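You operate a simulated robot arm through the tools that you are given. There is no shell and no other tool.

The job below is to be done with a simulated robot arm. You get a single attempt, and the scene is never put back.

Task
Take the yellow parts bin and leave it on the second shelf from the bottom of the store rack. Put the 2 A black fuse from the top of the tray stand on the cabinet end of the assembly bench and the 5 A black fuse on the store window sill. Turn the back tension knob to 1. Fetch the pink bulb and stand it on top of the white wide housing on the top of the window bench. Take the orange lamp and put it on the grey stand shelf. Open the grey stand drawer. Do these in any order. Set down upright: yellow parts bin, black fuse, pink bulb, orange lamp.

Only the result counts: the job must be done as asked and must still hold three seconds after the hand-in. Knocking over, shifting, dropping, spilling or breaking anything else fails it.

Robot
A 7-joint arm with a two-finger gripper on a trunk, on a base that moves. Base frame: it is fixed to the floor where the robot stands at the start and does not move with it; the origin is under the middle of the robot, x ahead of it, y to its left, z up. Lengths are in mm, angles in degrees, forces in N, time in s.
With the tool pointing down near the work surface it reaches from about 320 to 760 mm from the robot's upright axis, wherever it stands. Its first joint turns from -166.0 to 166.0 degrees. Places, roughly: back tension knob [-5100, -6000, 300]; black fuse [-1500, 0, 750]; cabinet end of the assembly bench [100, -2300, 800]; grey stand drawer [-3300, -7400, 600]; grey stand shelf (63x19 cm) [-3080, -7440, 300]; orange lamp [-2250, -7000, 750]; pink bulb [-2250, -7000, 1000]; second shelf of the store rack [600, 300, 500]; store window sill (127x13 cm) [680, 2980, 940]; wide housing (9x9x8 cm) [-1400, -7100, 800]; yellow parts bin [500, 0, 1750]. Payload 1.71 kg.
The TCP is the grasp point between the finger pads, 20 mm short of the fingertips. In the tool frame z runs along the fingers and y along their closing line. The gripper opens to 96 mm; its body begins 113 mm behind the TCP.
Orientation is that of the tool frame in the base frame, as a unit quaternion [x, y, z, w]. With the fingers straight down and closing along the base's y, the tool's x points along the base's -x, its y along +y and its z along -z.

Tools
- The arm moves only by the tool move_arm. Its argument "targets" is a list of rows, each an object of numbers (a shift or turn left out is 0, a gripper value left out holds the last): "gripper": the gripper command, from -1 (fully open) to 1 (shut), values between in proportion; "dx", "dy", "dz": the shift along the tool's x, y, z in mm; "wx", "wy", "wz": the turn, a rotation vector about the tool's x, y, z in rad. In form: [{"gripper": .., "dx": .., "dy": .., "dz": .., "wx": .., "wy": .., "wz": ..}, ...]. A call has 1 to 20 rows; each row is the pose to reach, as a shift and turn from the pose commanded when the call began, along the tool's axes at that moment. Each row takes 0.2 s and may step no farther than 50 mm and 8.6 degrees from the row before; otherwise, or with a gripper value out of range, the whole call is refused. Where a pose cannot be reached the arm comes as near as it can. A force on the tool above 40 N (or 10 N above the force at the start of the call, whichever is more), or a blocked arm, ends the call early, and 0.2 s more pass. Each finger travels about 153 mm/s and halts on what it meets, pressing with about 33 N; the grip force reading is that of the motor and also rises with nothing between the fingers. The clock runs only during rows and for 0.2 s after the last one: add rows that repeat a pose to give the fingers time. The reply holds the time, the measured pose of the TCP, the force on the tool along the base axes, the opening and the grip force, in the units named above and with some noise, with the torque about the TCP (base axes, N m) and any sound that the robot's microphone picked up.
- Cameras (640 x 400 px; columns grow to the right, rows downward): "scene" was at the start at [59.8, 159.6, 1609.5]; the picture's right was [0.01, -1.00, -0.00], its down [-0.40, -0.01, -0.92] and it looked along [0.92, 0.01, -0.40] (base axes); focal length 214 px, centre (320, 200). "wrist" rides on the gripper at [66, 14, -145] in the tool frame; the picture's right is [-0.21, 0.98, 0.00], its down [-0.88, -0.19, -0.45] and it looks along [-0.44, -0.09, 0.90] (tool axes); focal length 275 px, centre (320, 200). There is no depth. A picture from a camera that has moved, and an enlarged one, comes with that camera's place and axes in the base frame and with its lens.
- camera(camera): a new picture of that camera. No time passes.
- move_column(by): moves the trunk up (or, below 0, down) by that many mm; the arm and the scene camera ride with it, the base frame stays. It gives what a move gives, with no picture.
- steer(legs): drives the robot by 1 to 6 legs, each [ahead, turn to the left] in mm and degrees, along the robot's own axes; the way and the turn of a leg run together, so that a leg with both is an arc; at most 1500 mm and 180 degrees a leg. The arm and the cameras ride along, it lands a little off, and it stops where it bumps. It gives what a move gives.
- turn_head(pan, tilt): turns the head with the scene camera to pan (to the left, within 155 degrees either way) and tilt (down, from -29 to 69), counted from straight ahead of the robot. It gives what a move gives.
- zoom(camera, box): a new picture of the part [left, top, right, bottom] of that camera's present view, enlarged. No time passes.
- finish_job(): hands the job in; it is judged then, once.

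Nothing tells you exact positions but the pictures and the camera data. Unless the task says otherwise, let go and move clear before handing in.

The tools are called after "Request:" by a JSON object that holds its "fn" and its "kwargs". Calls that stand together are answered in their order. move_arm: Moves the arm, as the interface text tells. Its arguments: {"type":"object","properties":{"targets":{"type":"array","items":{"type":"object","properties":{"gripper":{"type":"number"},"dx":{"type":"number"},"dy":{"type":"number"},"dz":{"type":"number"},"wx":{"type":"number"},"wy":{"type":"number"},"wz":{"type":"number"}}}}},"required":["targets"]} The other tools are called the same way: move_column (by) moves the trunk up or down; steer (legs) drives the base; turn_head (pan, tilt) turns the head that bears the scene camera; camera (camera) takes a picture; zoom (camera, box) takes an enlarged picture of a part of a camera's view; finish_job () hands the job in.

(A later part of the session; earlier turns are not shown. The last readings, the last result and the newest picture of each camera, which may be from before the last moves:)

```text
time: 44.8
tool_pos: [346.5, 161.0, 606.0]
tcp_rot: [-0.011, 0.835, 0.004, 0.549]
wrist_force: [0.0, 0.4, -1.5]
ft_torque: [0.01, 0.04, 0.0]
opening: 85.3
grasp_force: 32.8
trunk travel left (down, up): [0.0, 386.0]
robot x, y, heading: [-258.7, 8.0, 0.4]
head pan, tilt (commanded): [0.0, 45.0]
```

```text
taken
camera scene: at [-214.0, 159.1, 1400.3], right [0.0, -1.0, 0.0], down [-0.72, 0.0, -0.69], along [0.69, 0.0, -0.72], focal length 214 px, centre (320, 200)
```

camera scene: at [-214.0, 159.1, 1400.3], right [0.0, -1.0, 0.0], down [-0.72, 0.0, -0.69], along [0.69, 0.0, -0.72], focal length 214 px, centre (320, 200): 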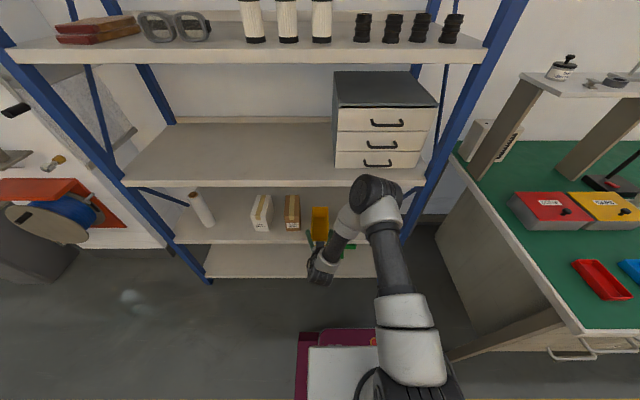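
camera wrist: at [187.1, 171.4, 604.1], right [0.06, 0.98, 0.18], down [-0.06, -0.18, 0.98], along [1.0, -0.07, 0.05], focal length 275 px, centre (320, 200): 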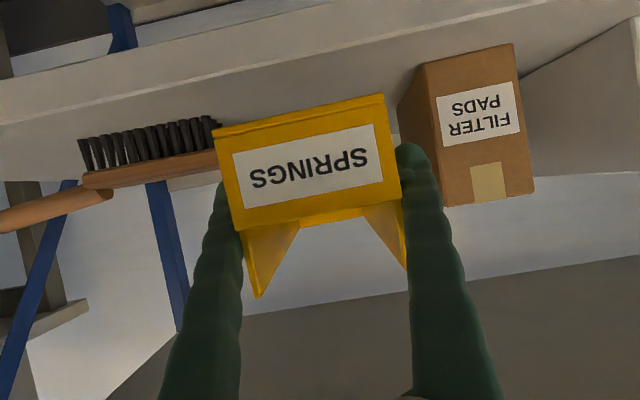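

The TCP lagged the base and the tool tilted slightly, so the arm's elbow may be touching the shelf above. I'll back off a bit and look at the arm's posture.

Request:
{"fn": "steer", "kwargs": {"legs": [[-100, 0]]}}

Request:
{"fn": "turn_head", "kwargs": {"pan": -15, "tilt": 60}}

Request:
{"fn": "camera", "kwargs": {"camera": "scene"}}

```text
time: 46.0
tool_pos: [237.3, 160.5, 616.5]
tcp_rot: [-0.01, 0.831, 0.004, 0.556]
wrist_force: [0.7, -0.8, -1.6]
ft_torque: [0.03, 0.02, 0.04]
opening: 85.4
grasp_force: 32.6
trunk travel left (down, up): [0.0, 386.0]
robot x, y, heading: [-359.8, -0.1, 0.1]
head pan, tilt (commanded): [0.0, 45.0]
```

```text
time: 46.8
tool_pos: [227.0, 160.6, 625.2]
tcp_rot: [-0.01, 0.827, 0.004, 0.563]
wrist_force: [0.8, 0.4, -1.2]
ft_torque: [0.0, 0.04, 0.02]
opening: 85.4
grasp_force: 33.2
trunk travel left (down, up): [0.0, 386.0]
robot x, y, heading: [-359.4, 5.2, -0.0]
head pan, tilt (commanded): [-15.0, 60.0]
```

```text
taken
camera scene: at [-331.2, 141.5, 1381.2], right [-0.26, -0.97, 0.0], down [-0.85, 0.22, -0.49], along [0.47, -0.13, -0.87], focal length 214 px, centre (320, 200)
```

scene: 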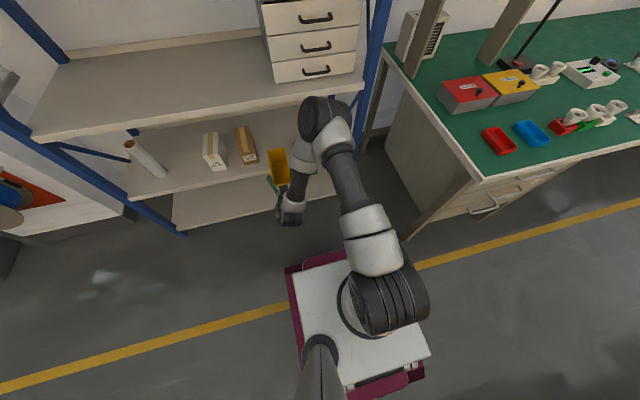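

The arm posture looks free of the rack now, but the tool seems to drift slowly. I'll hold a couple of rows to see whether it's stable.

Request:
{"fn": "move_arm", "kwargs": {"targets": [{"gripper": 0.8}, {"gripper": 0.8}]}}

Request:
{"fn": "move_arm", "kwargs": {"targets": [{"gripper": 0.8}, {"gripper": 0.8}]}}

Request:
{"fn": "camera", "kwargs": {"camera": "scene"}}

```text
time: 47.4
tool_pos: [227.9, 159.4, 624.8]
tcp_rot: [-0.01, 0.827, 0.003, 0.563]
wrist_force: [-0.1, -0.3, -1.7]
ft_torque: [0.0, 0.07, -0.01]
opening: 85.3
grasp_force: 33.0
trunk travel left (down, up): [0.0, 386.0]
robot x, y, heading: [-356.5, 0.4, -0.0]
head pan, tilt (commanded): [-15.0, 60.0]
```

```text
time: 48.0
tool_pos: [228.8, 159.3, 625.2]
tcp_rot: [-0.009, 0.826, 0.003, 0.563]
wrist_force: [-0.3, 0.5, -2.2]
ft_torque: [0.01, 0.09, 0.0]
opening: 85.6
grasp_force: 33.0
trunk travel left (down, up): [0.0, 386.0]
robot x, y, heading: [-356.7, 0.1, 0.2]
head pan, tilt (commanded): [-15.0, 60.0]
```

```text
taken
camera scene: at [-331.1, 141.4, 1381.2], right [-0.26, -0.97, 0.0], down [-0.85, 0.22, -0.49], along [0.47, -0.13, -0.87], focal length 214 px, centre (320, 200)
```

scene: 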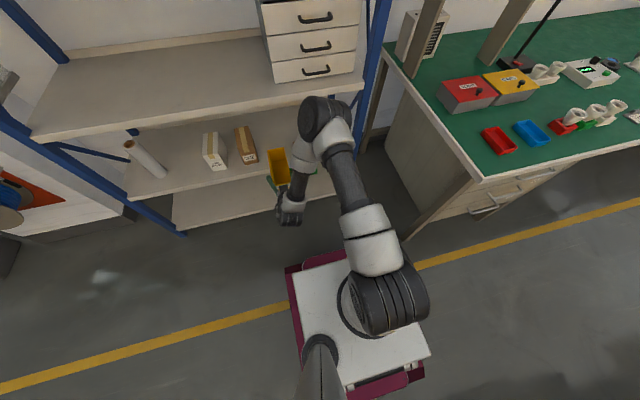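

It's stable now, just shifted. I'll restore the bin's level pitch and height, then drive forward in small steps, checking for contact.

Request:
{"fn": "move_arm", "kwargs": {"targets": [{"gripper": 0.8, "dx": 8, "dz": 14, "wy": 0.03}, {"dx": 16, "dz": 28, "wy": 0.057}, {"dx": 16, "dz": 28, "wy": 0.057}, {"dx": 16, "dz": 28, "wy": 0.057}]}}

Request:
{"fn": "steer", "kwargs": {"legs": [[60, 0]]}}

Request:
{"fn": "camera", "kwargs": {"camera": "scene"}}

```text
time: 49.0
tool_pos: [249.8, 162.1, 600.0]
tcp_rot: [-0.01, 0.842, 0.003, 0.539]
wrist_force: [-0.3, -0.2, -1.2]
ft_torque: [-0.01, 0.07, 0.0]
opening: 85.8
grasp_force: 33.3
trunk travel left (down, up): [0.0, 386.0]
robot x, y, heading: [-358.2, 2.3, 0.3]
head pan, tilt (commanded): [-15.0, 60.0]
```

```text
time: 49.9
tool_pos: [309.1, 161.3, 601.5]
tcp_rot: [-0.01, 0.842, 0.003, 0.539]
wrist_force: [-0.5, -0.1, -2.4]
ft_torque: [0.01, 0.05, -0.02]
opening: 85.4
grasp_force: 33.8
trunk travel left (down, up): [0.0, 386.0]
robot x, y, heading: [-300.7, 3.0, 0.2]
head pan, tilt (commanded): [-15.0, 60.0]
```

```text
taken
camera scene: at [-271.1, 141.6, 1381.2], right [-0.26, -0.97, 0.0], down [-0.85, 0.22, -0.49], along [0.47, -0.13, -0.87], focal length 214 px, centre (320, 200)
```

scene: 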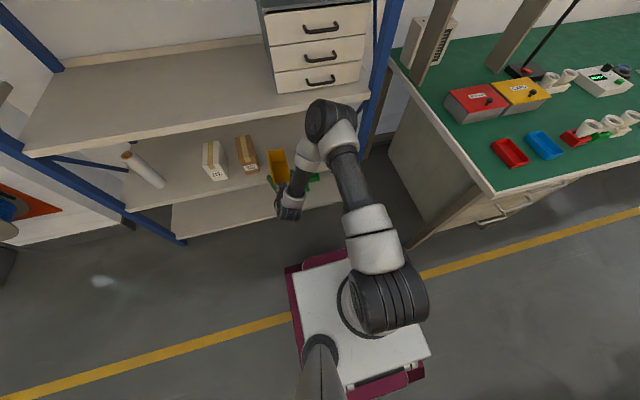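

No drift this time. I'll continue forward in 40 mm steps.

Request:
{"fn": "steer", "kwargs": {"legs": [[30, 0]]}}

Request:
{"fn": "camera", "kwargs": {"camera": "scene"}}

Request:
{"fn": "zoom", "kwargs": {"camera": "scene", "box": [220, 80, 420, 205]}}

```text
time: 50.8
tool_pos: [330.7, 162.5, 610.3]
tcp_rot: [-0.01, 0.838, 0.003, 0.546]
wrist_force: [-0.5, 0.0, -0.7]
ft_torque: [0.0, 0.08, -0.03]
opening: 85.5
grasp_force: 32.7
trunk travel left (down, up): [0.0, 386.0]
robot x, y, heading: [-270.1, 4.6, 0.3]
head pan, tilt (commanded): [-15.0, 60.0]
```

```text
taken
camera scene: at [-241.2, 141.7, 1381.2], right [-0.26, -0.97, 0.0], down [-0.85, 0.22, -0.49], along [0.47, -0.13, -0.87], focal length 214 px, centre (320, 200)
```

scene: 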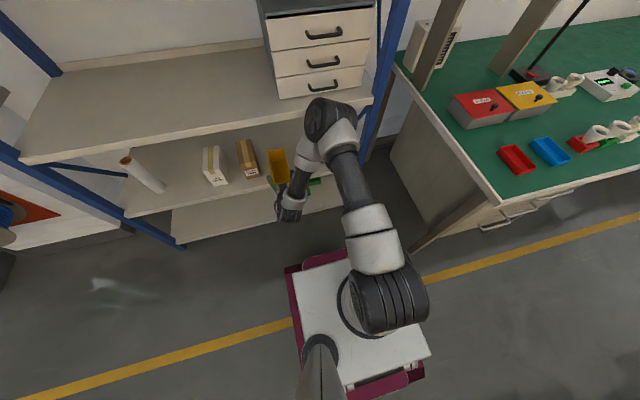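

```text
3.20 times, centred on (320, 142) of scene
camera zoom: at [-241.2, 141.7, 1381.2], right [-0.26, -0.97, 0.0], down [-0.85, 0.22, -0.49], along [0.47, -0.13, -0.87], focal length 686 px, centre (320, 384)
```

zoom: 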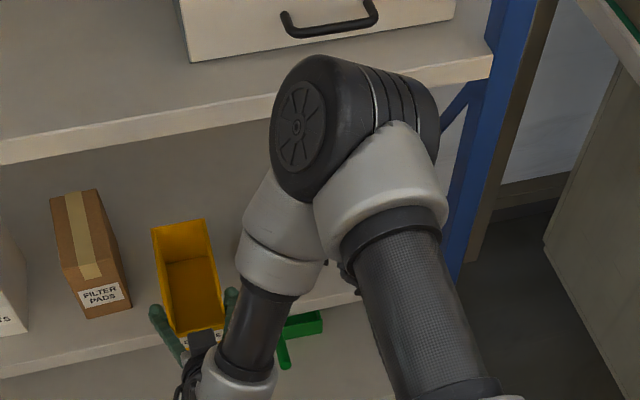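

The elbow is touching the edge of shelf 3 above, so I'll back off and extend the arm further out so that the elbow trails behind the gripper.

Request:
{"fn": "steer", "kwargs": {"legs": [[-220, 0]]}}

Request:
{"fn": "move_arm", "kwargs": {"targets": [{"gripper": 0.8}, {"gripper": 0.8}]}}

```text
time: 52.5
tool_pos: [99.4, 162.0, 619.9]
tcp_rot: [-0.013, 0.834, 0.005, 0.552]
wrist_force: [0.6, 0.1, -1.5]
ft_torque: [0.01, 0.09, 0.03]
opening: 85.6
grasp_force: 32.8
trunk travel left (down, up): [0.0, 386.0]
robot x, y, heading: [-489.6, 2.5, 0.5]
head pan, tilt (commanded): [-15.0, 60.0]
```

```text
time: 53.1
tool_pos: [91.2, 162.7, 628.8]
tcp_rot: [-0.012, 0.829, 0.005, 0.559]
wrist_force: [-0.2, -0.7, -0.9]
ft_torque: [0.0, 0.04, 0.03]
opening: 85.2
grasp_force: 33.8
trunk travel left (down, up): [0.0, 386.0]
robot x, y, heading: [-487.9, 0.5, 0.4]
head pan, tilt (commanded): [-15.0, 60.0]
```

Request:
{"fn": "move_arm", "kwargs": {"targets": [{"gripper": 0.8, "dx": -9, "dy": -2, "dz": 39, "wy": 0.012}, {"dx": -19, "dy": -4, "dz": 79, "wy": 0.024}, {"dx": -28, "dy": -5, "dz": 118, "wy": 0.036}, {"dx": -38, "dy": -7, "dz": 158, "wy": 0.047}, {"dx": -38, "dy": -7, "dz": 158, "wy": 0.047}, {"dx": -38, "dy": -7, "dz": 158, "wy": 0.047}]}}

Request:
{"fn": "camera", "kwargs": {"camera": "scene"}}

```text
time: 54.5
tool_pos: [251.7, 160.1, 605.2]
tcp_rot: [-0.012, 0.843, 0.004, 0.538]
wrist_force: [0.6, -0.4, -0.9]
ft_torque: [0.0, 0.06, -0.02]
opening: 85.3
grasp_force: 32.8
trunk travel left (down, up): [0.0, 386.0]
robot x, y, heading: [-487.6, 0.6, 0.2]
head pan, tilt (commanded): [-15.0, 60.0]
```

```text
taken
camera scene: at [-462.0, 141.0, 1381.2], right [-0.25, -0.97, 0.0], down [-0.85, 0.22, -0.49], along [0.47, -0.13, -0.87], focal length 214 px, centre (320, 200)
```

scene: 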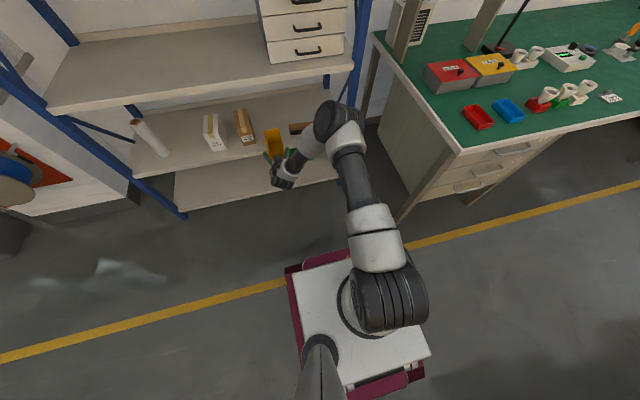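

The elbow now trails the gripper by about 150 mm. I'll drive forward in steps.

Request:
{"fn": "steer", "kwargs": {"legs": [[130, 0]]}}

Request:
{"fn": "camera", "kwargs": {"camera": "wrist"}}

Request:
{"fn": "camera", "kwargs": {"camera": "scene"}}

```text
time: 55.9
tool_pos: [379.6, 165.1, 603.7]
tcp_rot: [-0.014, 0.842, 0.005, 0.539]
wrist_force: [-0.6, -1.0, -0.8]
ft_torque: [-0.01, 0.06, -0.01]
opening: 85.3
grasp_force: 32.8
trunk travel left (down, up): [0.0, 386.0]
robot x, y, heading: [-358.8, 1.1, 0.5]
head pan, tilt (commanded): [-15.0, 60.0]
```

```text
taken
camera wrist: at [220.6, 173.9, 606.2], right [0.06, 0.98, 0.18], down [-0.03, -0.18, 0.98], along [1.0, -0.06, 0.02], focal length 275 px, centre (320, 200)
```

wrist: 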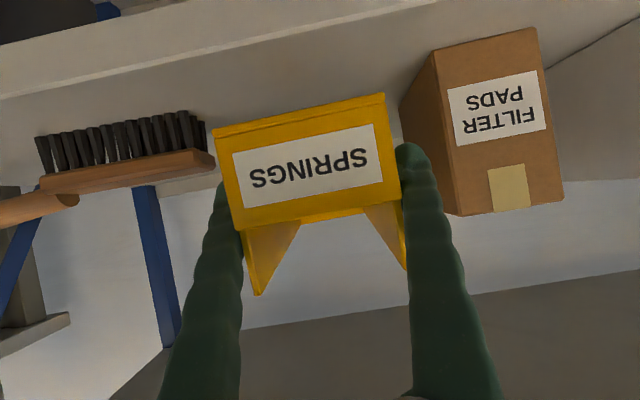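

```text
taken
camera scene: at [-333.2, 141.9, 1381.2], right [-0.25, -0.97, 0.0], down [-0.85, 0.22, -0.49], along [0.47, -0.12, -0.87], focal length 214 px, centre (320, 200)
```

scene: 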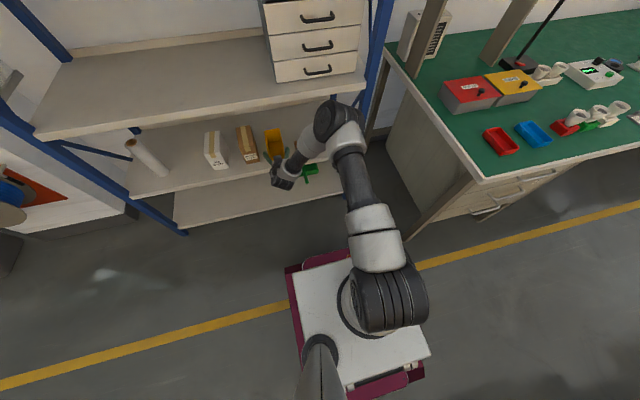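

There's about 20 mm clearance on both sides. One more 45 mm forward puts the bin's front about 40 mm inside the shelf edge.

Request:
{"fn": "steer", "kwargs": {"legs": [[45, 0]]}}

Request:
{"fn": "camera", "kwargs": {"camera": "wrist"}}

Request:
{"fn": "zoom", "kwargs": {"camera": "scene", "box": [180, 90, 380, 215]}}

```text
time: 56.8
tool_pos: [416.1, 164.5, 616.8]
tcp_rot: [-0.014, 0.838, 0.005, 0.545]
wrist_force: [-1.1, 0.7, -1.9]
ft_torque: [0.01, 0.08, 0.0]
opening: 85.2
grasp_force: 33.2
trunk travel left (down, up): [0.0, 386.0]
robot x, y, heading: [-314.2, 6.9, 0.5]
head pan, tilt (commanded): [-15.0, 60.0]
```

```text
taken
camera wrist: at [256.8, 173.9, 615.5], right [0.06, 0.98, 0.18], down [-0.05, -0.18, 0.98], along [1.0, -0.06, 0.04], focal length 275 px, centre (320, 200)
```

wrist: 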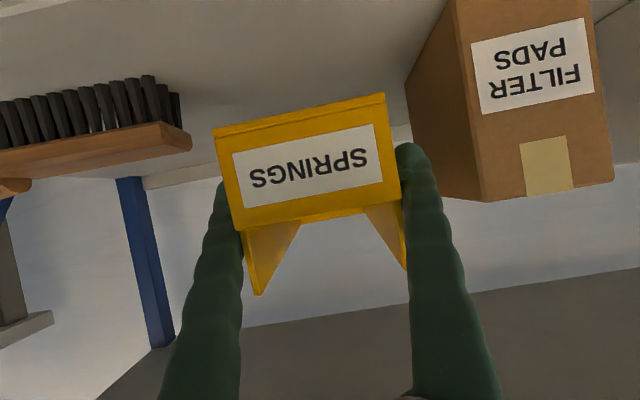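

```text
3.20 times, centred on (280, 152) of scene
camera zoom: at [-288.3, 142.5, 1381.2], right [-0.25, -0.97, 0.0], down [-0.85, 0.22, -0.49], along [0.47, -0.12, -0.87], focal length 686 px, centre (448, 352)
```

zoom: 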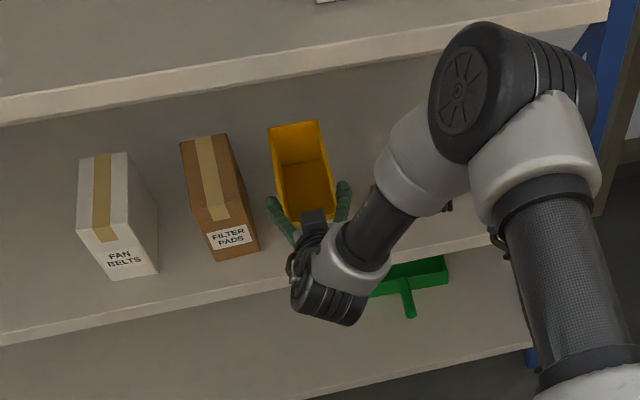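

The elbow is just touching again. I'll back off 20 mm, re-level the bin, and lower it in stages, watching for contact.

Request:
{"fn": "steer", "kwargs": {"legs": [[-20, 0]]}}

Request:
{"fn": "move_arm", "kwargs": {"targets": [{"gripper": 0.8}, {"gripper": 0.8}]}}

```text
time: 57.6
tool_pos: [386.7, 163.9, 627.0]
tcp_rot: [-0.014, 0.834, 0.005, 0.552]
wrist_force: [-0.4, 0.5, -1.5]
ft_torque: [0.02, 0.0, -0.01]
opening: 85.2
grasp_force: 32.9
trunk travel left (down, up): [0.0, 386.0]
robot x, y, heading: [-335.6, 1.2, 0.5]
head pan, tilt (commanded): [-15.0, 60.0]
```

```text
time: 58.2
tool_pos: [376.7, 163.3, 637.2]
tcp_rot: [-0.014, 0.829, 0.004, 0.559]
wrist_force: [0.2, 0.8, -1.9]
ft_torque: [0.0, 0.05, -0.04]
opening: 85.2
grasp_force: 32.8
trunk travel left (down, up): [0.0, 386.0]
robot x, y, heading: [-334.3, -0.5, 0.6]
head pan, tilt (commanded): [-15.0, 60.0]
```

Request:
{"fn": "move_arm", "kwargs": {"targets": [{"gripper": 0.8, "dx": 10, "dz": 16, "wy": 0.016}, {"dx": 20, "dz": 32, "wy": 0.032}, {"dx": 29, "dz": 47, "wy": 0.047}, {"dx": 29, "dz": 47, "wy": 0.047}, {"dx": 29, "dz": 47, "wy": 0.047}]}}

Request:
{"fn": "camera", "kwargs": {"camera": "wrist"}}

Request:
{"fn": "zoom", "kwargs": {"camera": "scene", "box": [180, 90, 380, 215]}}

```text
time: 59.4
tool_pos: [409.6, 166.7, 594.3]
tcp_rot: [-0.014, 0.842, 0.005, 0.539]
wrist_force: [-0.3, 0.2, -1.8]
ft_torque: [0.0, 0.05, 0.03]
opening: 85.4
grasp_force: 32.6
trunk travel left (down, up): [0.0, 386.0]
robot x, y, heading: [-333.4, 2.9, 0.5]
head pan, tilt (commanded): [-15.0, 60.0]
```

```text
taken
camera wrist: at [251.5, 175.5, 595.6], right [0.06, 0.98, 0.18], down [-0.03, -0.18, 0.98], along [1.0, -0.06, 0.02], focal length 275 px, centre (320, 200)
```

wrist: 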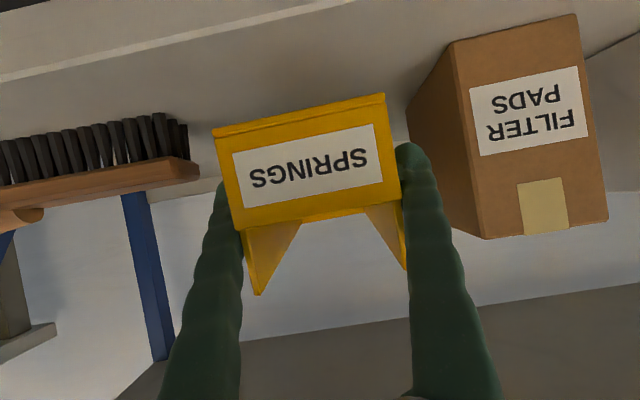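

```text
3.20 times, centred on (280, 152) of scene
camera zoom: at [-308.0, 142.3, 1381.2], right [-0.25, -0.97, 0.0], down [-0.85, 0.22, -0.49], along [0.47, -0.12, -0.87], focal length 686 px, centre (448, 352)
```

zoom: 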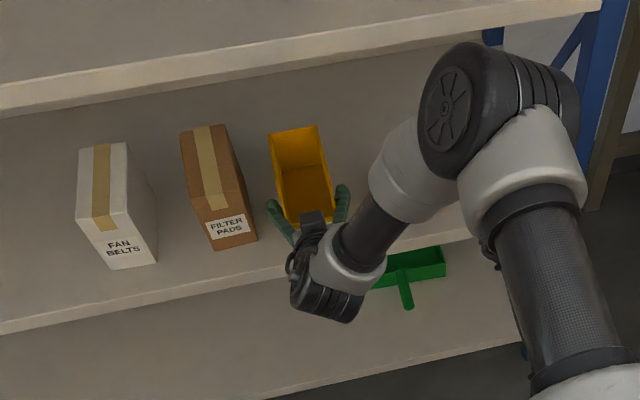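

The bin is level and in position over the shelf. I'll lower it slowly.

Request:
{"fn": "move_arm", "kwargs": {"targets": [{"gripper": 0.8, "dx": 9, "dz": 4}, {"dx": 16, "dz": 8}, {"dx": 21, "dz": 10}, {"dx": 24, "dz": 11}, {"dx": 24, "dz": 11}]}}

Request:
{"fn": "camera", "kwargs": {"camera": "wrist"}}

```text
time: 60.6
tool_pos: [410.5, 165.2, 568.2]
tcp_rot: [-0.015, 0.841, 0.005, 0.541]
wrist_force: [-0.3, -1.1, 7.9]
ft_torque: [0.29, -1.04, -0.14]
opening: 85.4
grasp_force: 32.9
trunk travel left (down, up): [0.0, 386.0]
robot x, y, heading: [-335.3, 5.3, 0.5]
head pan, tilt (commanded): [-15.0, 60.0]
```

```text
taken
camera wrist: at [251.0, 174.4, 570.1], right [0.06, 0.98, 0.18], down [-0.04, -0.18, 0.98], along [1.0, -0.06, 0.02], focal length 275 px, centre (320, 200)
```

wrist: 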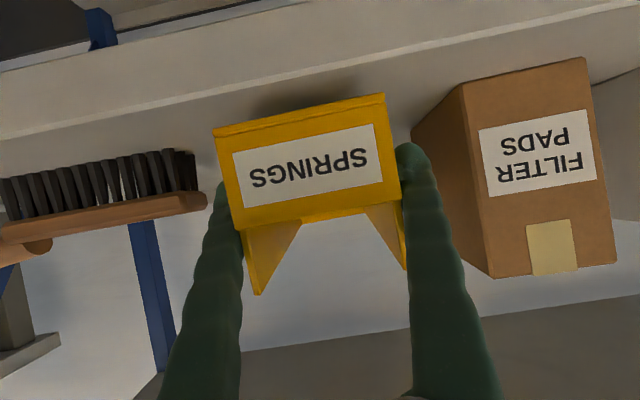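

The back end of the bin has touched the shelf. I'll ease down a few more mm with a tiny pitch correction so the front rests too, then release gently.

Request:
{"fn": "move_arm", "kwargs": {"targets": [{"gripper": 0.8, "dx": 2, "dz": 1, "wy": -0.008}, {"dx": 4, "dz": 2, "wy": -0.016}, {"dx": 4, "dz": 2, "wy": -0.02}]}}

```text
time: 61.4
tool_pos: [408.5, 163.8, 563.2]
tcp_rot: [-0.013, 0.837, 0.004, 0.547]
wrist_force: [-2.3, 1.7, 5.5]
ft_torque: [0.36, -0.74, 0.11]
opening: 85.3
grasp_force: 33.5
trunk travel left (down, up): [0.0, 386.0]
robot x, y, heading: [-335.6, 2.6, 0.6]
head pan, tilt (commanded): [-15.0, 60.0]
```

Request:
{"fn": "move_arm", "kwargs": {"targets": [{"gripper": 0.8, "dx": 2, "dz": 1, "wy": -0.01}, {"dx": 4, "dz": 2, "wy": -0.02}, {"dx": 4, "dz": 2, "wy": -0.02}]}}

Request:
{"fn": "zoom", "kwargs": {"camera": "wrist", "box": [180, 60, 440, 222]}}

```text
time: 62.2
tool_pos: [411.0, 163.0, 558.5]
tcp_rot: [-0.013, 0.831, 0.005, 0.556]
wrist_force: [-1.7, -0.8, 5.7]
ft_torque: [0.27, -0.87, 0.04]
opening: 85.4
grasp_force: 32.8
trunk travel left (down, up): [0.0, 386.0]
robot x, y, heading: [-336.5, 3.2, 0.4]
head pan, tilt (commanded): [-15.0, 60.0]
```

```text
2.46 times, centred on (310, 141) of wrist
camera zoom: at [250.8, 173.4, 553.8], right [0.05, 0.98, 0.18], down [-0.07, -0.18, 0.98], along [1.0, -0.06, 0.06], focal length 678 px, centre (345, 345)
```

zoom: 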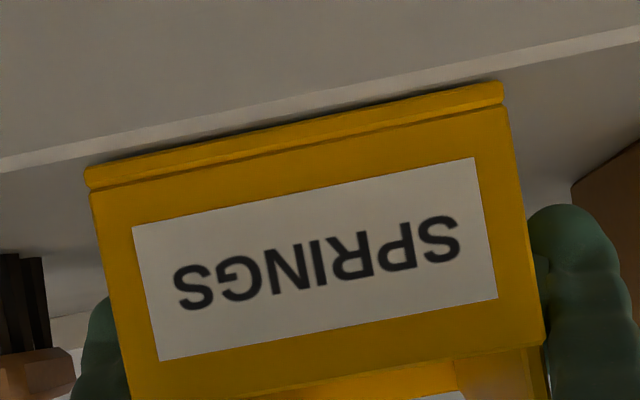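

Request:
{"fn": "move_arm", "kwargs": {"targets": [{"gripper": 0.8, "dx": 3, "dz": 1, "wy": -0.01}, {"dx": 4, "dz": 2, "wy": -0.015}, {"dx": 4, "dz": 2, "wy": -0.015}]}}

Request:
{"fn": "zoom", "kwargs": {"camera": "wrist", "box": [180, 60, 440, 222]}}

```text
time: 63.0
tool_pos: [411.0, 163.2, 557.9]
tcp_rot: [-0.014, 0.826, 0.006, 0.564]
wrist_force: [-3.6, -2.5, 28.5]
ft_torque: [0.24, 1.42, 0.07]
opening: 85.1
grasp_force: 32.7
trunk travel left (down, up): [0.0, 386.0]
robot x, y, heading: [-332.4, 2.5, 0.4]
head pan, tilt (commanded): [-15.0, 60.0]
```

```text
2.46 times, centred on (310, 141) of wrist
camera zoom: at [251.8, 173.9, 549.4], right [0.05, 0.98, 0.19], down [-0.09, -0.18, 0.98], along [0.99, -0.06, 0.08], focal length 678 px, centre (345, 345)
```

zoom: 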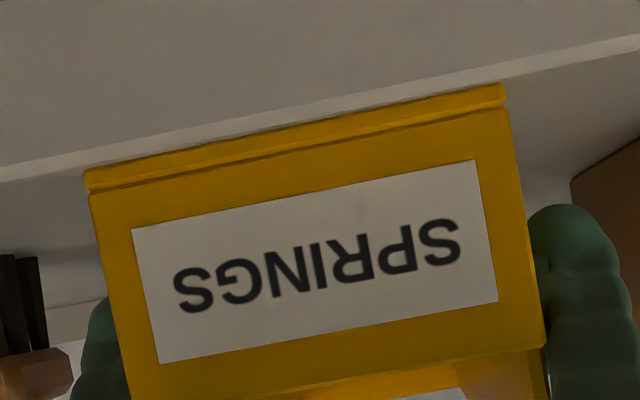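

The bin now sits flat on the shelf (front contact felt). I'll ease off slightly and open the gripper.

Request:
{"fn": "move_arm", "kwargs": {"targets": [{"gripper": 0.8, "dx": -2, "dz": -1}, {"gripper": 0.4, "dx": -2, "dz": -1}, {"gripper": 0, "dx": -2, "dz": -1}, {"gripper": -0.5, "dx": -2, "dz": -1}, {"gripper": -1, "dx": -2, "dz": -1}, {"gripper": -1, "dx": -2, "dz": -1}]}}

Request:
{"fn": "camera", "kwargs": {"camera": "wrist"}}

```text
time: 64.4
tool_pos: [409.2, 164.7, 555.5]
tcp_rot: [-0.014, 0.827, 0.005, 0.561]
wrist_force: [0.1, -1.1, 0.1]
ft_torque: [0.04, -0.06, -0.03]
opening: 96.2
grasp_force: 0.2
trunk travel left (down, up): [0.0, 386.0]
robot x, y, heading: [-336.5, 4.0, 0.6]
head pan, tilt (commanded): [-15.0, 60.0]
```

```text
taken
camera wrist: at [250.3, 173.8, 548.7], right [0.05, 0.98, 0.18], down [-0.08, -0.18, 0.98], along [1.0, -0.06, 0.07], focal length 275 px, centre (320, 200)
```

wrist: 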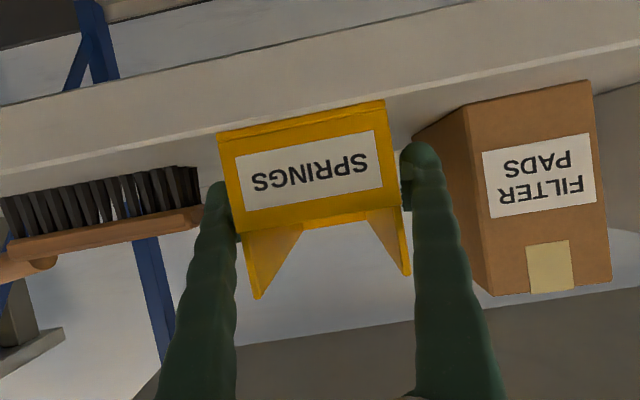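

The bin stands on shelf 2 and the fingers are clear on both sides. I'll withdraw straight back, first with the arm and then with the base.

Request:
{"fn": "move_arm", "kwargs": {"targets": [{"gripper": -1, "dx": 4, "dz": -9}, {"dx": 7, "dy": 0.5, "dz": -18}, {"dx": 15, "dy": 1, "dz": -37}, {"dx": 22, "dy": 1.5, "dz": -56}, {"dx": 30, "dy": 2, "dz": -74}]}}

Request:
{"fn": "camera", "kwargs": {"camera": "wrist"}}

Request:
{"fn": "steer", "kwargs": {"legs": [[-250, 0]]}}

Request:
{"fn": "turn_head", "kwargs": {"pan": 0, "tilt": 45}}

Request:
{"fn": "camera", "kwargs": {"camera": "scene"}}

```text
time: 65.6
tool_pos: [329.2, 165.7, 556.2]
tcp_rot: [-0.014, 0.827, 0.005, 0.562]
wrist_force: [0.3, -1.0, -0.2]
ft_torque: [0.0, 0.01, -0.02]
opening: 96.0
grasp_force: 0.0
trunk travel left (down, up): [0.0, 386.0]
robot x, y, heading: [-333.5, 1.9, 0.5]
head pan, tilt (commanded): [-15.0, 60.0]
```

```text
taken
camera wrist: at [170.3, 174.8, 549.1], right [0.05, 0.98, 0.18], down [-0.09, -0.18, 0.98], along [1.0, -0.06, 0.08], focal length 275 px, centre (320, 200)
```

wrist: 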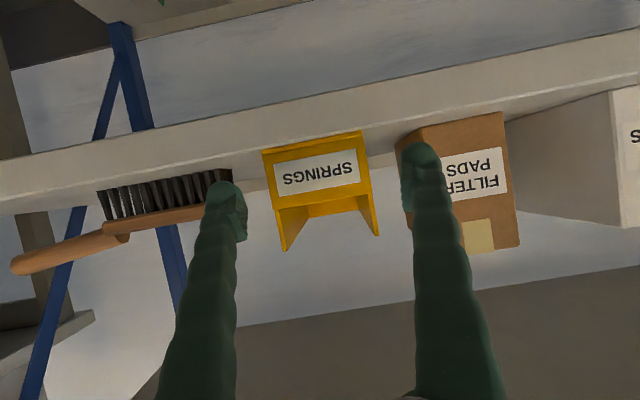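

```text
time: 67.5
tool_pos: [74.9, 164.6, 555.7]
tcp_rot: [-0.016, 0.827, 0.007, 0.562]
wrist_force: [-0.1, 0.3, 0.2]
ft_torque: [0.01, 0.02, -0.02]
opening: 96.1
grasp_force: 0.0
trunk travel left (down, up): [0.0, 386.0]
robot x, y, heading: [-590.6, 0.4, 0.6]
head pan, tilt (commanded): [-15.0, 60.0]
```

```text
time: 68.3
tool_pos: [66.0, 166.0, 566.9]
tcp_rot: [-0.017, 0.823, 0.008, 0.568]
wrist_force: [-0.8, -0.2, -0.1]
ft_torque: [-0.03, 0.0, 0.02]
opening: 96.0
grasp_force: 0.1
trunk travel left (down, up): [0.0, 386.0]
robot x, y, heading: [-587.7, 1.3, 0.8]
head pan, tilt (commanded): [0.0, 45.0]
```

```text
taken
camera scene: at [-545.6, 157.0, 1400.3], right [0.01, -1.0, 0.0], down [-0.72, -0.01, -0.69], along [0.69, 0.01, -0.72], focal length 214 px, centre (320, 200)
```

scene: 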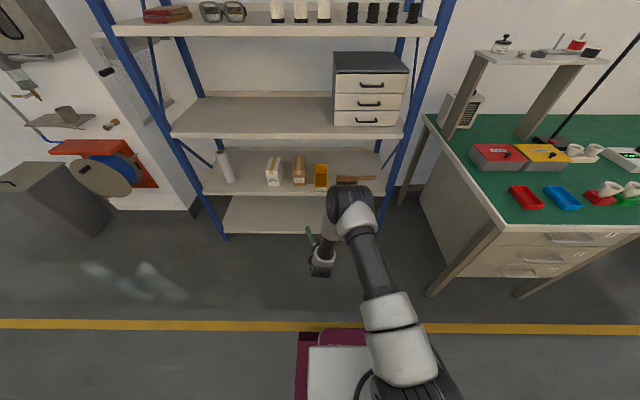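

The yellow bin is in place on shelf 2 with its neighbours undisturbed. Next are the fuses on the tray stand behind me; first I'll fold the arm to a tool-down carry pose.

Request:
{"fn": "move_arm", "kwargs": {"targets": [{"gripper": -1, "dx": -30, "dy": -15, "dz": -30, "wy": 0.12}, {"dx": -59, "dy": -31, "dz": -60, "wy": 0.24}, {"dx": -89, "dy": -46, "dz": -90, "wy": 0.36}, {"dx": -118, "dy": -61, "dz": -120, "wy": 0.48}, {"dx": -148, "dy": -77, "dz": -150, "wy": 0.6}, {"dx": -178, "dy": -92, "dz": -179, "wy": 0.72}, {"dx": -207, "dy": -108, "dz": -209, "wy": 0.84}, {"dx": -237, "dy": -123, "dz": -239, "wy": 0.96}, {"dx": -266, "dy": -138, "dz": -269, "wy": 1.08}, {"dx": -296, "dy": -154, "dz": -299, "wy": 1.2}, {"dx": -296, "dy": -154, "dz": -299, "wy": 1.2}]}}

Request:
{"fn": "move_column", "kwargs": {"by": 175}}

Request:
{"fn": "turn_head", "kwargs": {"pan": 150, "tilt": 30}}

Request:
{"fn": "camera", "kwargs": {"camera": "scene"}}

```text
time: 70.7
tool_pos: [-102.2, 6.9, 951.0]
tcp_rot: [-0.017, 1.0, -0.004, 0.004]
wrist_force: [0.0, -0.3, -0.4]
ft_torque: [0.01, 0.02, 0.02]
opening: 96.1
grasp_force: 0.1
trunk travel left (down, up): [0.0, 386.0]
robot x, y, heading: [-586.6, 1.1, 0.9]
head pan, tilt (commanded): [0.0, 45.0]
```

```text
time: 72.6
tool_pos: [-101.4, 8.3, 1125.4]
tcp_rot: [-0.017, 1.0, -0.004, 0.004]
wrist_force: [-0.6, -0.9, -0.1]
ft_torque: [0.02, -0.01, -0.04]
opening: 95.8
grasp_force: 0.1
trunk travel left (down, up): [-175.0, 211.0]
robot x, y, heading: [-590.7, -0.5, 0.7]
head pan, tilt (commanded): [0.0, 45.0]
```

```text
time: 75.0
tool_pos: [-103.4, 8.0, 1125.1]
tcp_rot: [-0.017, 1.0, -0.005, 0.005]
wrist_force: [0.9, -0.1, -0.3]
ft_torque: [0.01, 0.01, 0.04]
opening: 96.0
grasp_force: 0.1
trunk travel left (down, up): [-175.0, 211.0]
robot x, y, heading: [-588.2, 1.3, 1.0]
head pan, tilt (commanded): [150.0, 30.0]
```

```text
taken
camera scene: at [-702.6, 200.0, 1600.3], right [0.49, 0.87, -0.01], down [0.42, -0.24, -0.87], along [-0.76, 0.42, -0.49], focal length 214 px, centre (320, 200)
```

scene: 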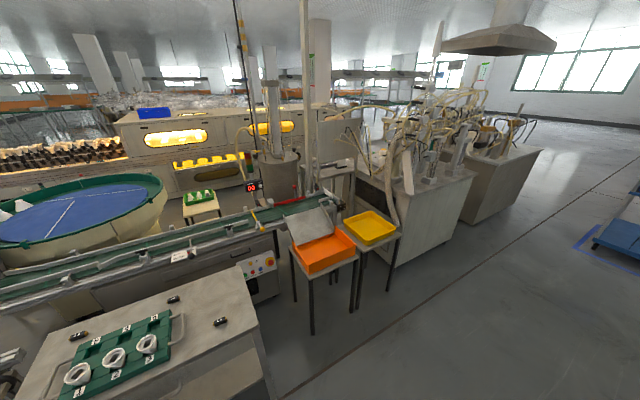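

I see a green tray with three lamps and three small black fuses on the tray stand. I'll zoom in to read the ratings.

Request:
{"fn": "zoom", "kwargs": {"camera": "scene", "box": [20, 270, 260, 400]}}

Request:
{"fn": "zoom", "kwargs": {"camera": "scene", "box": [60, 285, 120, 345]}}

Request:
{"fn": "zoom", "kwargs": {"camera": "scene", "box": [150, 280, 250, 340]}}

```text
2.67 times, centred on (140, 335) of scene
camera zoom: at [-702.6, 200.0, 1600.3], right [0.49, 0.87, -0.01], down [0.42, -0.24, -0.87], along [-0.76, 0.42, -0.49], focal length 572 px, centre (800, -160)
```

zoom: 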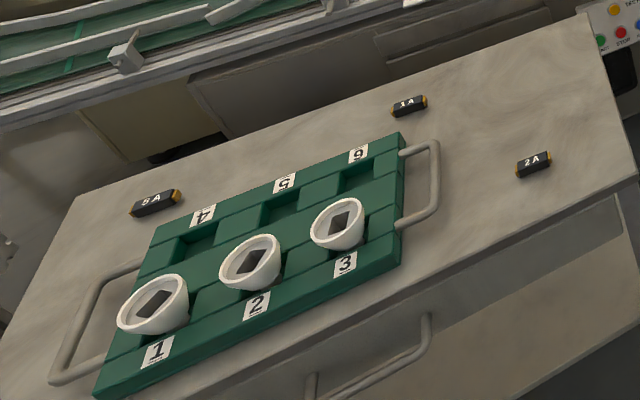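

```text
6.67 times, centred on (90, 315) of scene
camera zoom: at [-702.6, 200.0, 1600.3], right [0.49, 0.87, -0.01], down [0.42, -0.24, -0.87], along [-0.76, 0.42, -0.49], focal length 1430 px, centre (1853, -567)
```

zoom: 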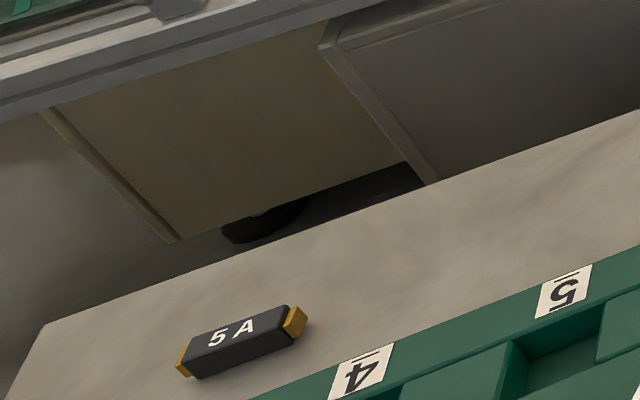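

```text
6.40 times, centred on (200, 310) of scene
camera zoom: at [-702.6, 200.0, 1600.3], right [0.49, 0.87, -0.01], down [0.42, -0.24, -0.87], along [-0.76, 0.42, -0.49], focal length 1373 px, centre (1088, -504)
```

zoom: 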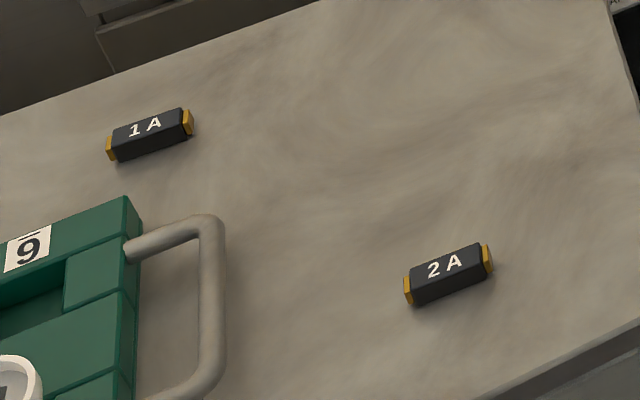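

The labels read 5 A (far left), 1 A (a distractor) and 2 A (near right). I'll turn the robot around to face the stand; first the 5 A fuse for the window sill.

Request:
{"fn": "turn_head", "kwargs": {"pan": 0, "tilt": 40}}

Request:
{"fn": "steer", "kwargs": {"legs": [[0, 90], [0, 90]]}}

Request:
{"fn": "camera", "kwargs": {"camera": "scene"}}

```text
time: 77.3
tool_pos: [-103.1, 8.1, 1124.0]
tcp_rot: [-0.016, 1.0, -0.003, 0.005]
wrist_force: [-0.3, 0.2, -0.5]
ft_torque: [0.02, 0.04, -0.03]
opening: 95.7
grasp_force: 0.0
trunk travel left (down, up): [-175.0, 211.0]
robot x, y, heading: [-589.7, 2.7, 0.7]
head pan, tilt (commanded): [0.0, 40.0]
```

```text
time: 86.9
tool_pos: [-1075.1, -6.8, 1125.5]
tcp_rot: [1.0, 0.016, -0.004, -0.004]
wrist_force: [0.6, -0.5, -0.1]
ft_torque: [-0.02, 0.0, 0.0]
opening: 96.1
grasp_force: 0.0
trunk travel left (down, up): [-175.0, 211.0]
robot x, y, heading: [-587.1, 10.3, -179.2]
head pan, tilt (commanded): [0.0, 40.0]
```

```text
taken
camera scene: at [-637.2, -143.9, 1582.2], right [-0.01, 1.0, 0.0], down [0.66, 0.01, -0.76], along [-0.76, -0.01, -0.66], focal length 214 px, centre (320, 200)
```

scene: 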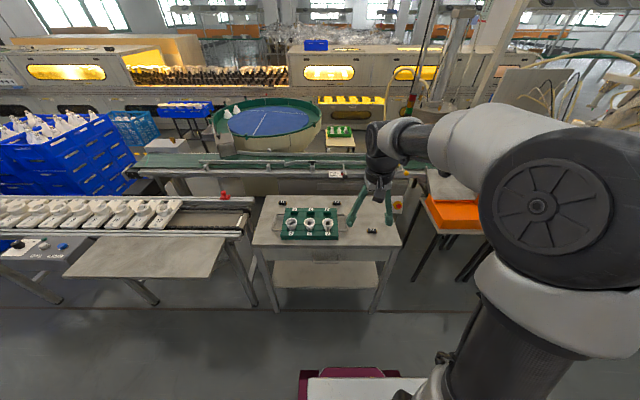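

Request:
{"fn": "zoom", "kwargs": {"camera": "scene", "box": [230, 180, 430, 305]}}

```text
3.20 times, centred on (330, 242) of scene
camera zoom: at [-637.2, -143.9, 1582.2], right [-0.01, 1.0, 0.0], down [0.66, 0.01, -0.76], along [-0.76, -0.01, -0.66], focal length 686 px, centre (288, 64)
```

zoom: 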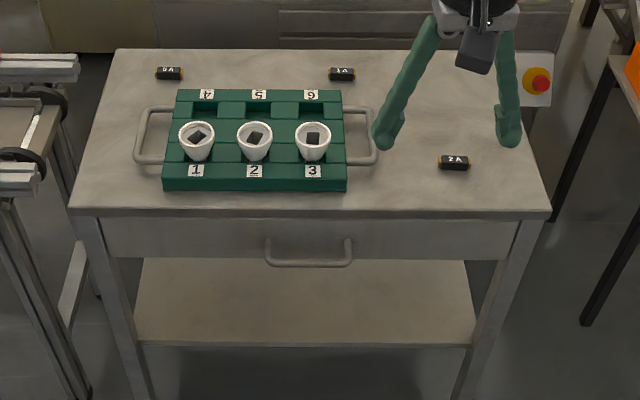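

I now have positions: table top z≈770, 5 A at about (-1538, -367), 1 A at (-1540, -63), 2 A at (-1333, 98). I'll drive up to the stand and aim the wrist camera over the 5 A fuse.

Request:
{"fn": "steer", "kwargs": {"legs": [[320, 0]]}}

Request:
{"fn": "camera", "kwargs": {"camera": "scene"}}

Request:
{"fn": "camera", "kwargs": {"camera": "wrist"}}

```text
time: 89.1
tool_pos: [-1381.6, -10.1, 1131.3]
tcp_rot: [1.0, 0.014, -0.011, -0.005]
wrist_force: [-0.4, 0.3, 0.7]
ft_torque: [-0.02, -0.07, 0.0]
opening: 96.2
grasp_force: 0.0
trunk travel left (down, up): [-175.0, 211.0]
robot x, y, heading: [-915.3, 9.8, -179.2]
head pan, tilt (commanded): [0.0, 40.0]
```

```text
taken
camera scene: at [-962.7, -148.0, 1582.1], right [-0.01, 1.0, 0.0], down [0.66, 0.01, -0.75], along [-0.75, -0.01, -0.66], focal length 214 px, centre (320, 200)
```

scene: 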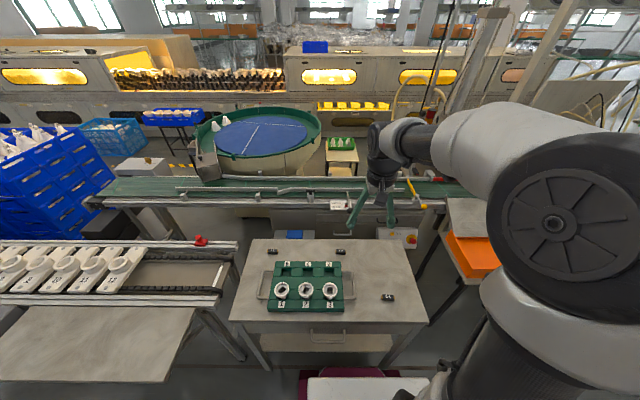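

```text
taken
camera wrist: at [-1312.8, -23.1, 1274.6], right [-0.18, -0.98, -0.01], down [-0.87, 0.16, 0.47], along [-0.46, 0.09, -0.89], focal length 275 px, centre (320, 200)
```

wrist: 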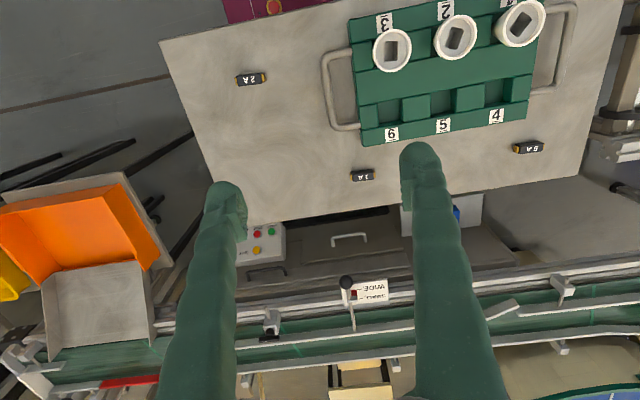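

Request:
{"fn": "zoom", "kwargs": {"camera": "wrist", "box": [480, 110, 580, 180]}}

Request:
{"fn": "zoom", "kwargs": {"camera": "wrist", "box": [200, 45, 300, 115]}}

```text
5.71 times, centred on (530, 145) of wrist
camera zoom: at [-1312.8, -23.1, 1274.6], right [-0.18, -0.98, -0.01], down [-0.87, 0.16, 0.47], along [-0.46, 0.09, -0.89], focal length 1573 px, centre (-880, 514)
```

zoom: 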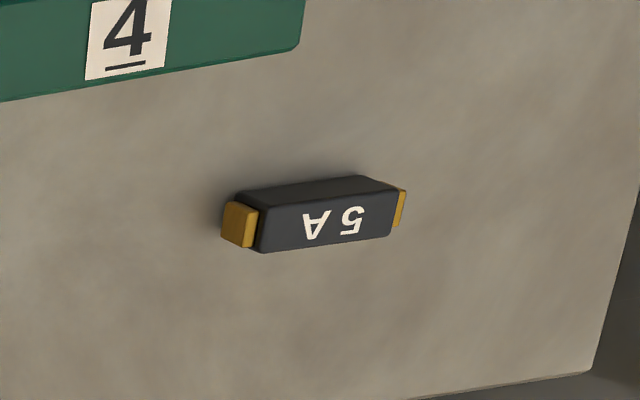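

```text
5.71 times, centred on (250, 80) of wrist
camera zoom: at [-1312.8, -23.1, 1274.6], right [-0.18, -0.98, -0.01], down [-0.87, 0.16, 0.47], along [-0.46, 0.09, -0.89], focal length 1573 px, centre (720, 886)
```

zoom: 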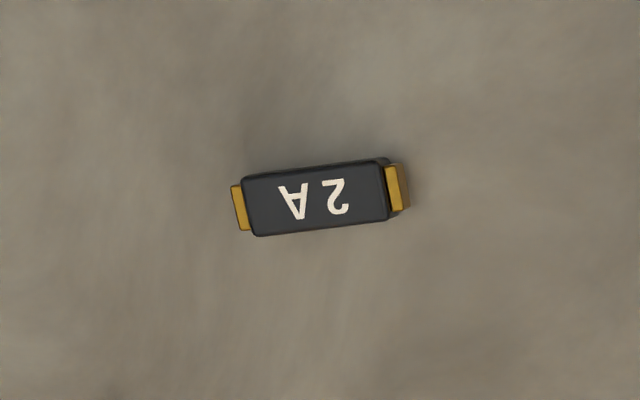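

I'll move above the 5 A fuse and rotate the gripper 90° so it closes across the fuse's short side.

Request:
{"fn": "move_arm", "kwargs": {"targets": [{"gripper": -1, "dx": -15, "dy": 32, "dz": 10, "wz": -0.14}, {"dx": -30, "dy": 64, "dz": 20, "wz": -0.28}, {"dx": -44, "dy": 97, "dz": 30, "wz": -0.42}, {"dx": -59, "dy": 129, "dz": 40, "wz": -0.56}, {"dx": -74, "dy": 161, "dz": 50, "wz": -0.7}, {"dx": -89, "dy": 193, "dz": 60, "wz": -0.84}, {"dx": -104, "dy": 226, "dz": 70, "wz": -0.98}, {"dx": -119, "dy": 258, "dz": 80, "wz": -1.12}, {"dx": -133, "dy": 290, "dz": 90, "wz": -1.26}, {"dx": -148, "dy": 322, "dz": 100, "wz": -1.4}, {"dx": -163, "dy": 354, "dz": 110, "wz": -1.5}, {"dx": -163, "dy": 354, "dz": 110, "wz": -1.5}]}}

Request:
{"fn": "camera", "kwargs": {"camera": "wrist"}}

Request:
{"fn": "camera", "kwargs": {"camera": "scene"}}

```text
time: 91.7
tool_pos: [-1522.1, -367.0, 1034.1]
tcp_rot: [0.721, 0.692, -0.01, -0.017]
wrist_force: [-0.2, -0.2, 0.1]
ft_torque: [0.04, 0.04, 0.0]
opening: 95.8
grasp_force: 0.1
trunk travel left (down, up): [-175.0, 211.0]
robot x, y, heading: [-914.8, 7.9, -179.1]
head pan, tilt (commanded): [0.0, 40.0]
```

```text
taken
camera wrist: at [-1499.2, -303.3, 1179.1], right [0.97, -0.25, -0.04], down [-0.2, -0.87, 0.44], along [-0.14, -0.42, -0.9], focal length 275 px, centre (320, 200)
```

wrist: 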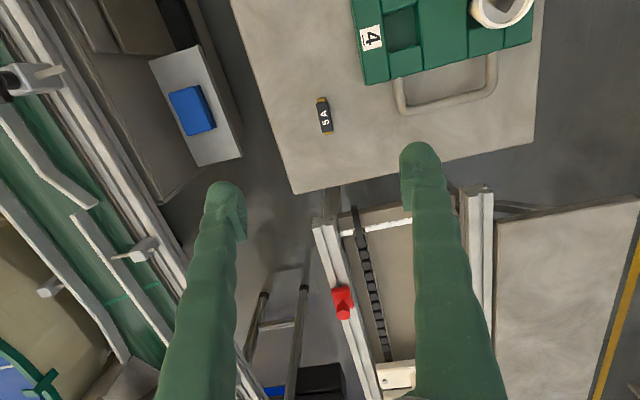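

```text
taken
camera scene: at [-960.0, -148.2, 1582.3], right [-0.01, 1.0, 0.0], down [0.66, 0.01, -0.76], along [-0.76, -0.01, -0.66], focal length 214 px, centre (320, 200)
```

scene: 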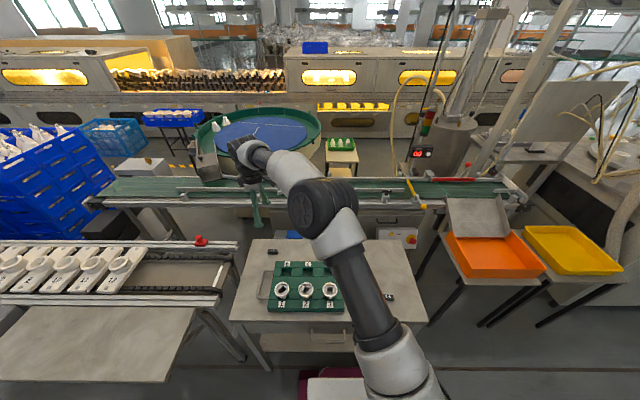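

The view shows the 5 A fuse below, its long axis along y and the gripper closing across x. I'll descend and straighten the slight tilt.

Request:
{"fn": "move_arm", "kwargs": {"targets": [{"gripper": -1, "dy": 1, "dz": 41, "wx": -0.01, "wy": -0.002}, {"dx": 0, "dy": 2, "dz": 82, "wx": -0.02, "wy": -0.005}, {"dx": -0.5, "dy": 3, "dz": 123, "wx": -0.03, "wy": -0.007}, {"dx": -0.6, "dy": 3, "dz": 163, "wx": -0.038, "wy": -0.009}, {"dx": -0.6, "dy": 3, "dz": 163, "wx": -0.038, "wy": -0.009}]}}

Request:
{"fn": "camera", "kwargs": {"camera": "wrist"}}

```text
time: 92.9
tool_pos: [-1524.4, -367.1, 869.5]
tcp_rot: [0.722, 0.692, -0.002, 0.0]
wrist_force: [-0.4, -0.8, 0.5]
ft_torque: [0.01, 0.02, -0.02]
opening: 96.2
grasp_force: 0.2
trunk travel left (down, up): [-175.0, 211.0]
robot x, y, heading: [-911.3, 4.0, -179.3]
head pan, tilt (commanded): [0.0, 40.0]
```

```text
taken
camera wrist: at [-1507.3, -302.3, 1014.4], right [0.97, -0.25, 0.0], down [-0.22, -0.87, 0.45], along [-0.11, -0.43, -0.89], focal length 275 px, centre (320, 200)
```

wrist: 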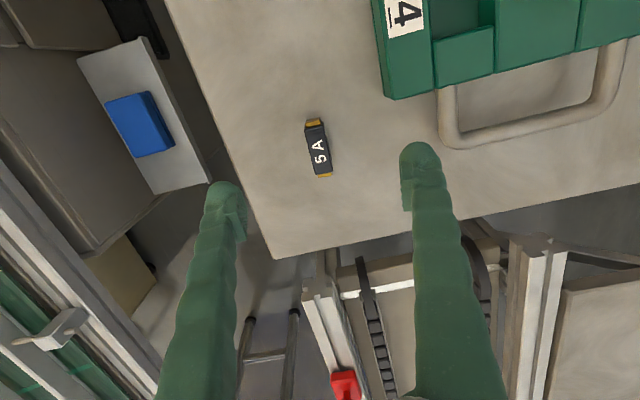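

The gripper is directly above the fuse. I'll narrow the opening to about 48 mm and descend to just above the table.

Request:
{"fn": "move_arm", "kwargs": {"targets": [{"gripper": 0, "dz": 25}, {"gripper": 0, "dz": 45}, {"gripper": 0, "dz": 60}, {"gripper": 0, "dz": 70}, {"gripper": 0, "dz": 70}]}}

Request:
{"fn": "camera", "kwargs": {"camera": "wrist"}}

```text
time: 94.1
tool_pos: [-1525.2, -367.4, 799.5]
tcp_rot: [0.723, 0.691, -0.001, 0.0]
wrist_force: [0.5, 0.7, 2.0]
ft_torque: [0.01, -0.05, 0.02]
opening: 48.5
grasp_force: 0.0
trunk travel left (down, up): [-175.0, 211.0]
robot x, y, heading: [-914.2, 5.3, -179.4]
head pan, tilt (commanded): [0.0, 40.0]
```

```text
taken
camera wrist: at [-1507.5, -301.7, 944.8], right [0.97, -0.25, 0.0], down [-0.22, -0.87, 0.45], along [-0.11, -0.43, -0.89], focal length 275 px, centre (320, 200)
```

wrist: 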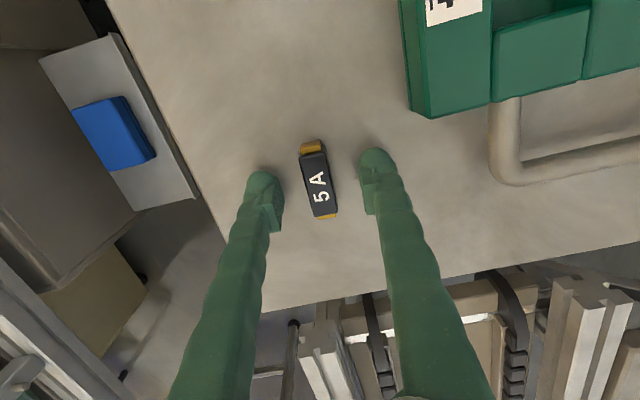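

The fuse is centred between the fingertips. I'll go down the last few mm carefully.

Request:
{"fn": "move_arm", "kwargs": {"targets": [{"gripper": 0, "dz": 3}, {"gripper": 0, "dz": 6}, {"gripper": 0, "dz": 6}]}}

```text
time: 95.0
tool_pos: [-1515.7, -370.2, 808.2]
tcp_rot: [0.722, 0.692, -0.011, -0.007]
wrist_force: [0.7, -3.0, 5.2]
ft_torque: [-0.09, -0.02, -0.02]
opening: 14.7
grasp_force: 20.5
trunk travel left (down, up): [-175.0, 211.0]
robot x, y, heading: [-912.8, 2.7, -179.3]
head pan, tilt (commanded): [0.0, 40.0]
stopped in row 3: the force on the tool passed its limit at 41 N (the readings are from after the stop); the commanded pose is now the measured one
```

The fingertips met the table, the arm recoiled, and the opening reads 14.7 mm. I'll look before doing anything else.

Request:
{"fn": "camera", "kwargs": {"camera": "wrist"}}

Request:
{"fn": "camera", "kwargs": {"camera": "scene"}}

```text
taken
camera wrist: at [-1494.6, -304.0, 952.7], right [0.97, -0.25, -0.02], down [-0.21, -0.87, 0.45], along [-0.13, -0.44, -0.89], focal length 275 px, centre (320, 200)
```

wrist: 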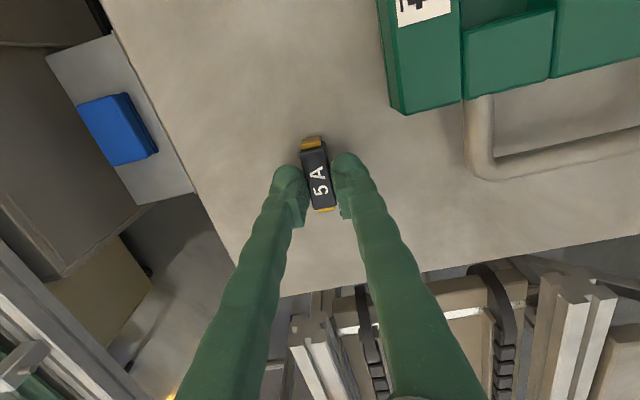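

```text
taken
camera scene: at [-958.9, -149.2, 1581.9], right [-0.01, 1.0, 0.0], down [0.65, 0.01, -0.76], along [-0.76, -0.01, -0.65], focal length 214 px, centre (320, 200)
```

scene: 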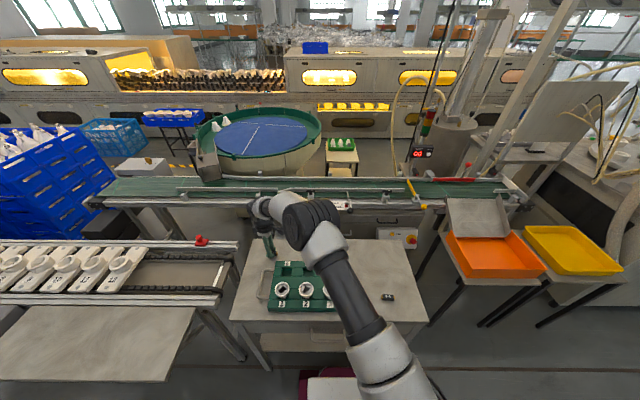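

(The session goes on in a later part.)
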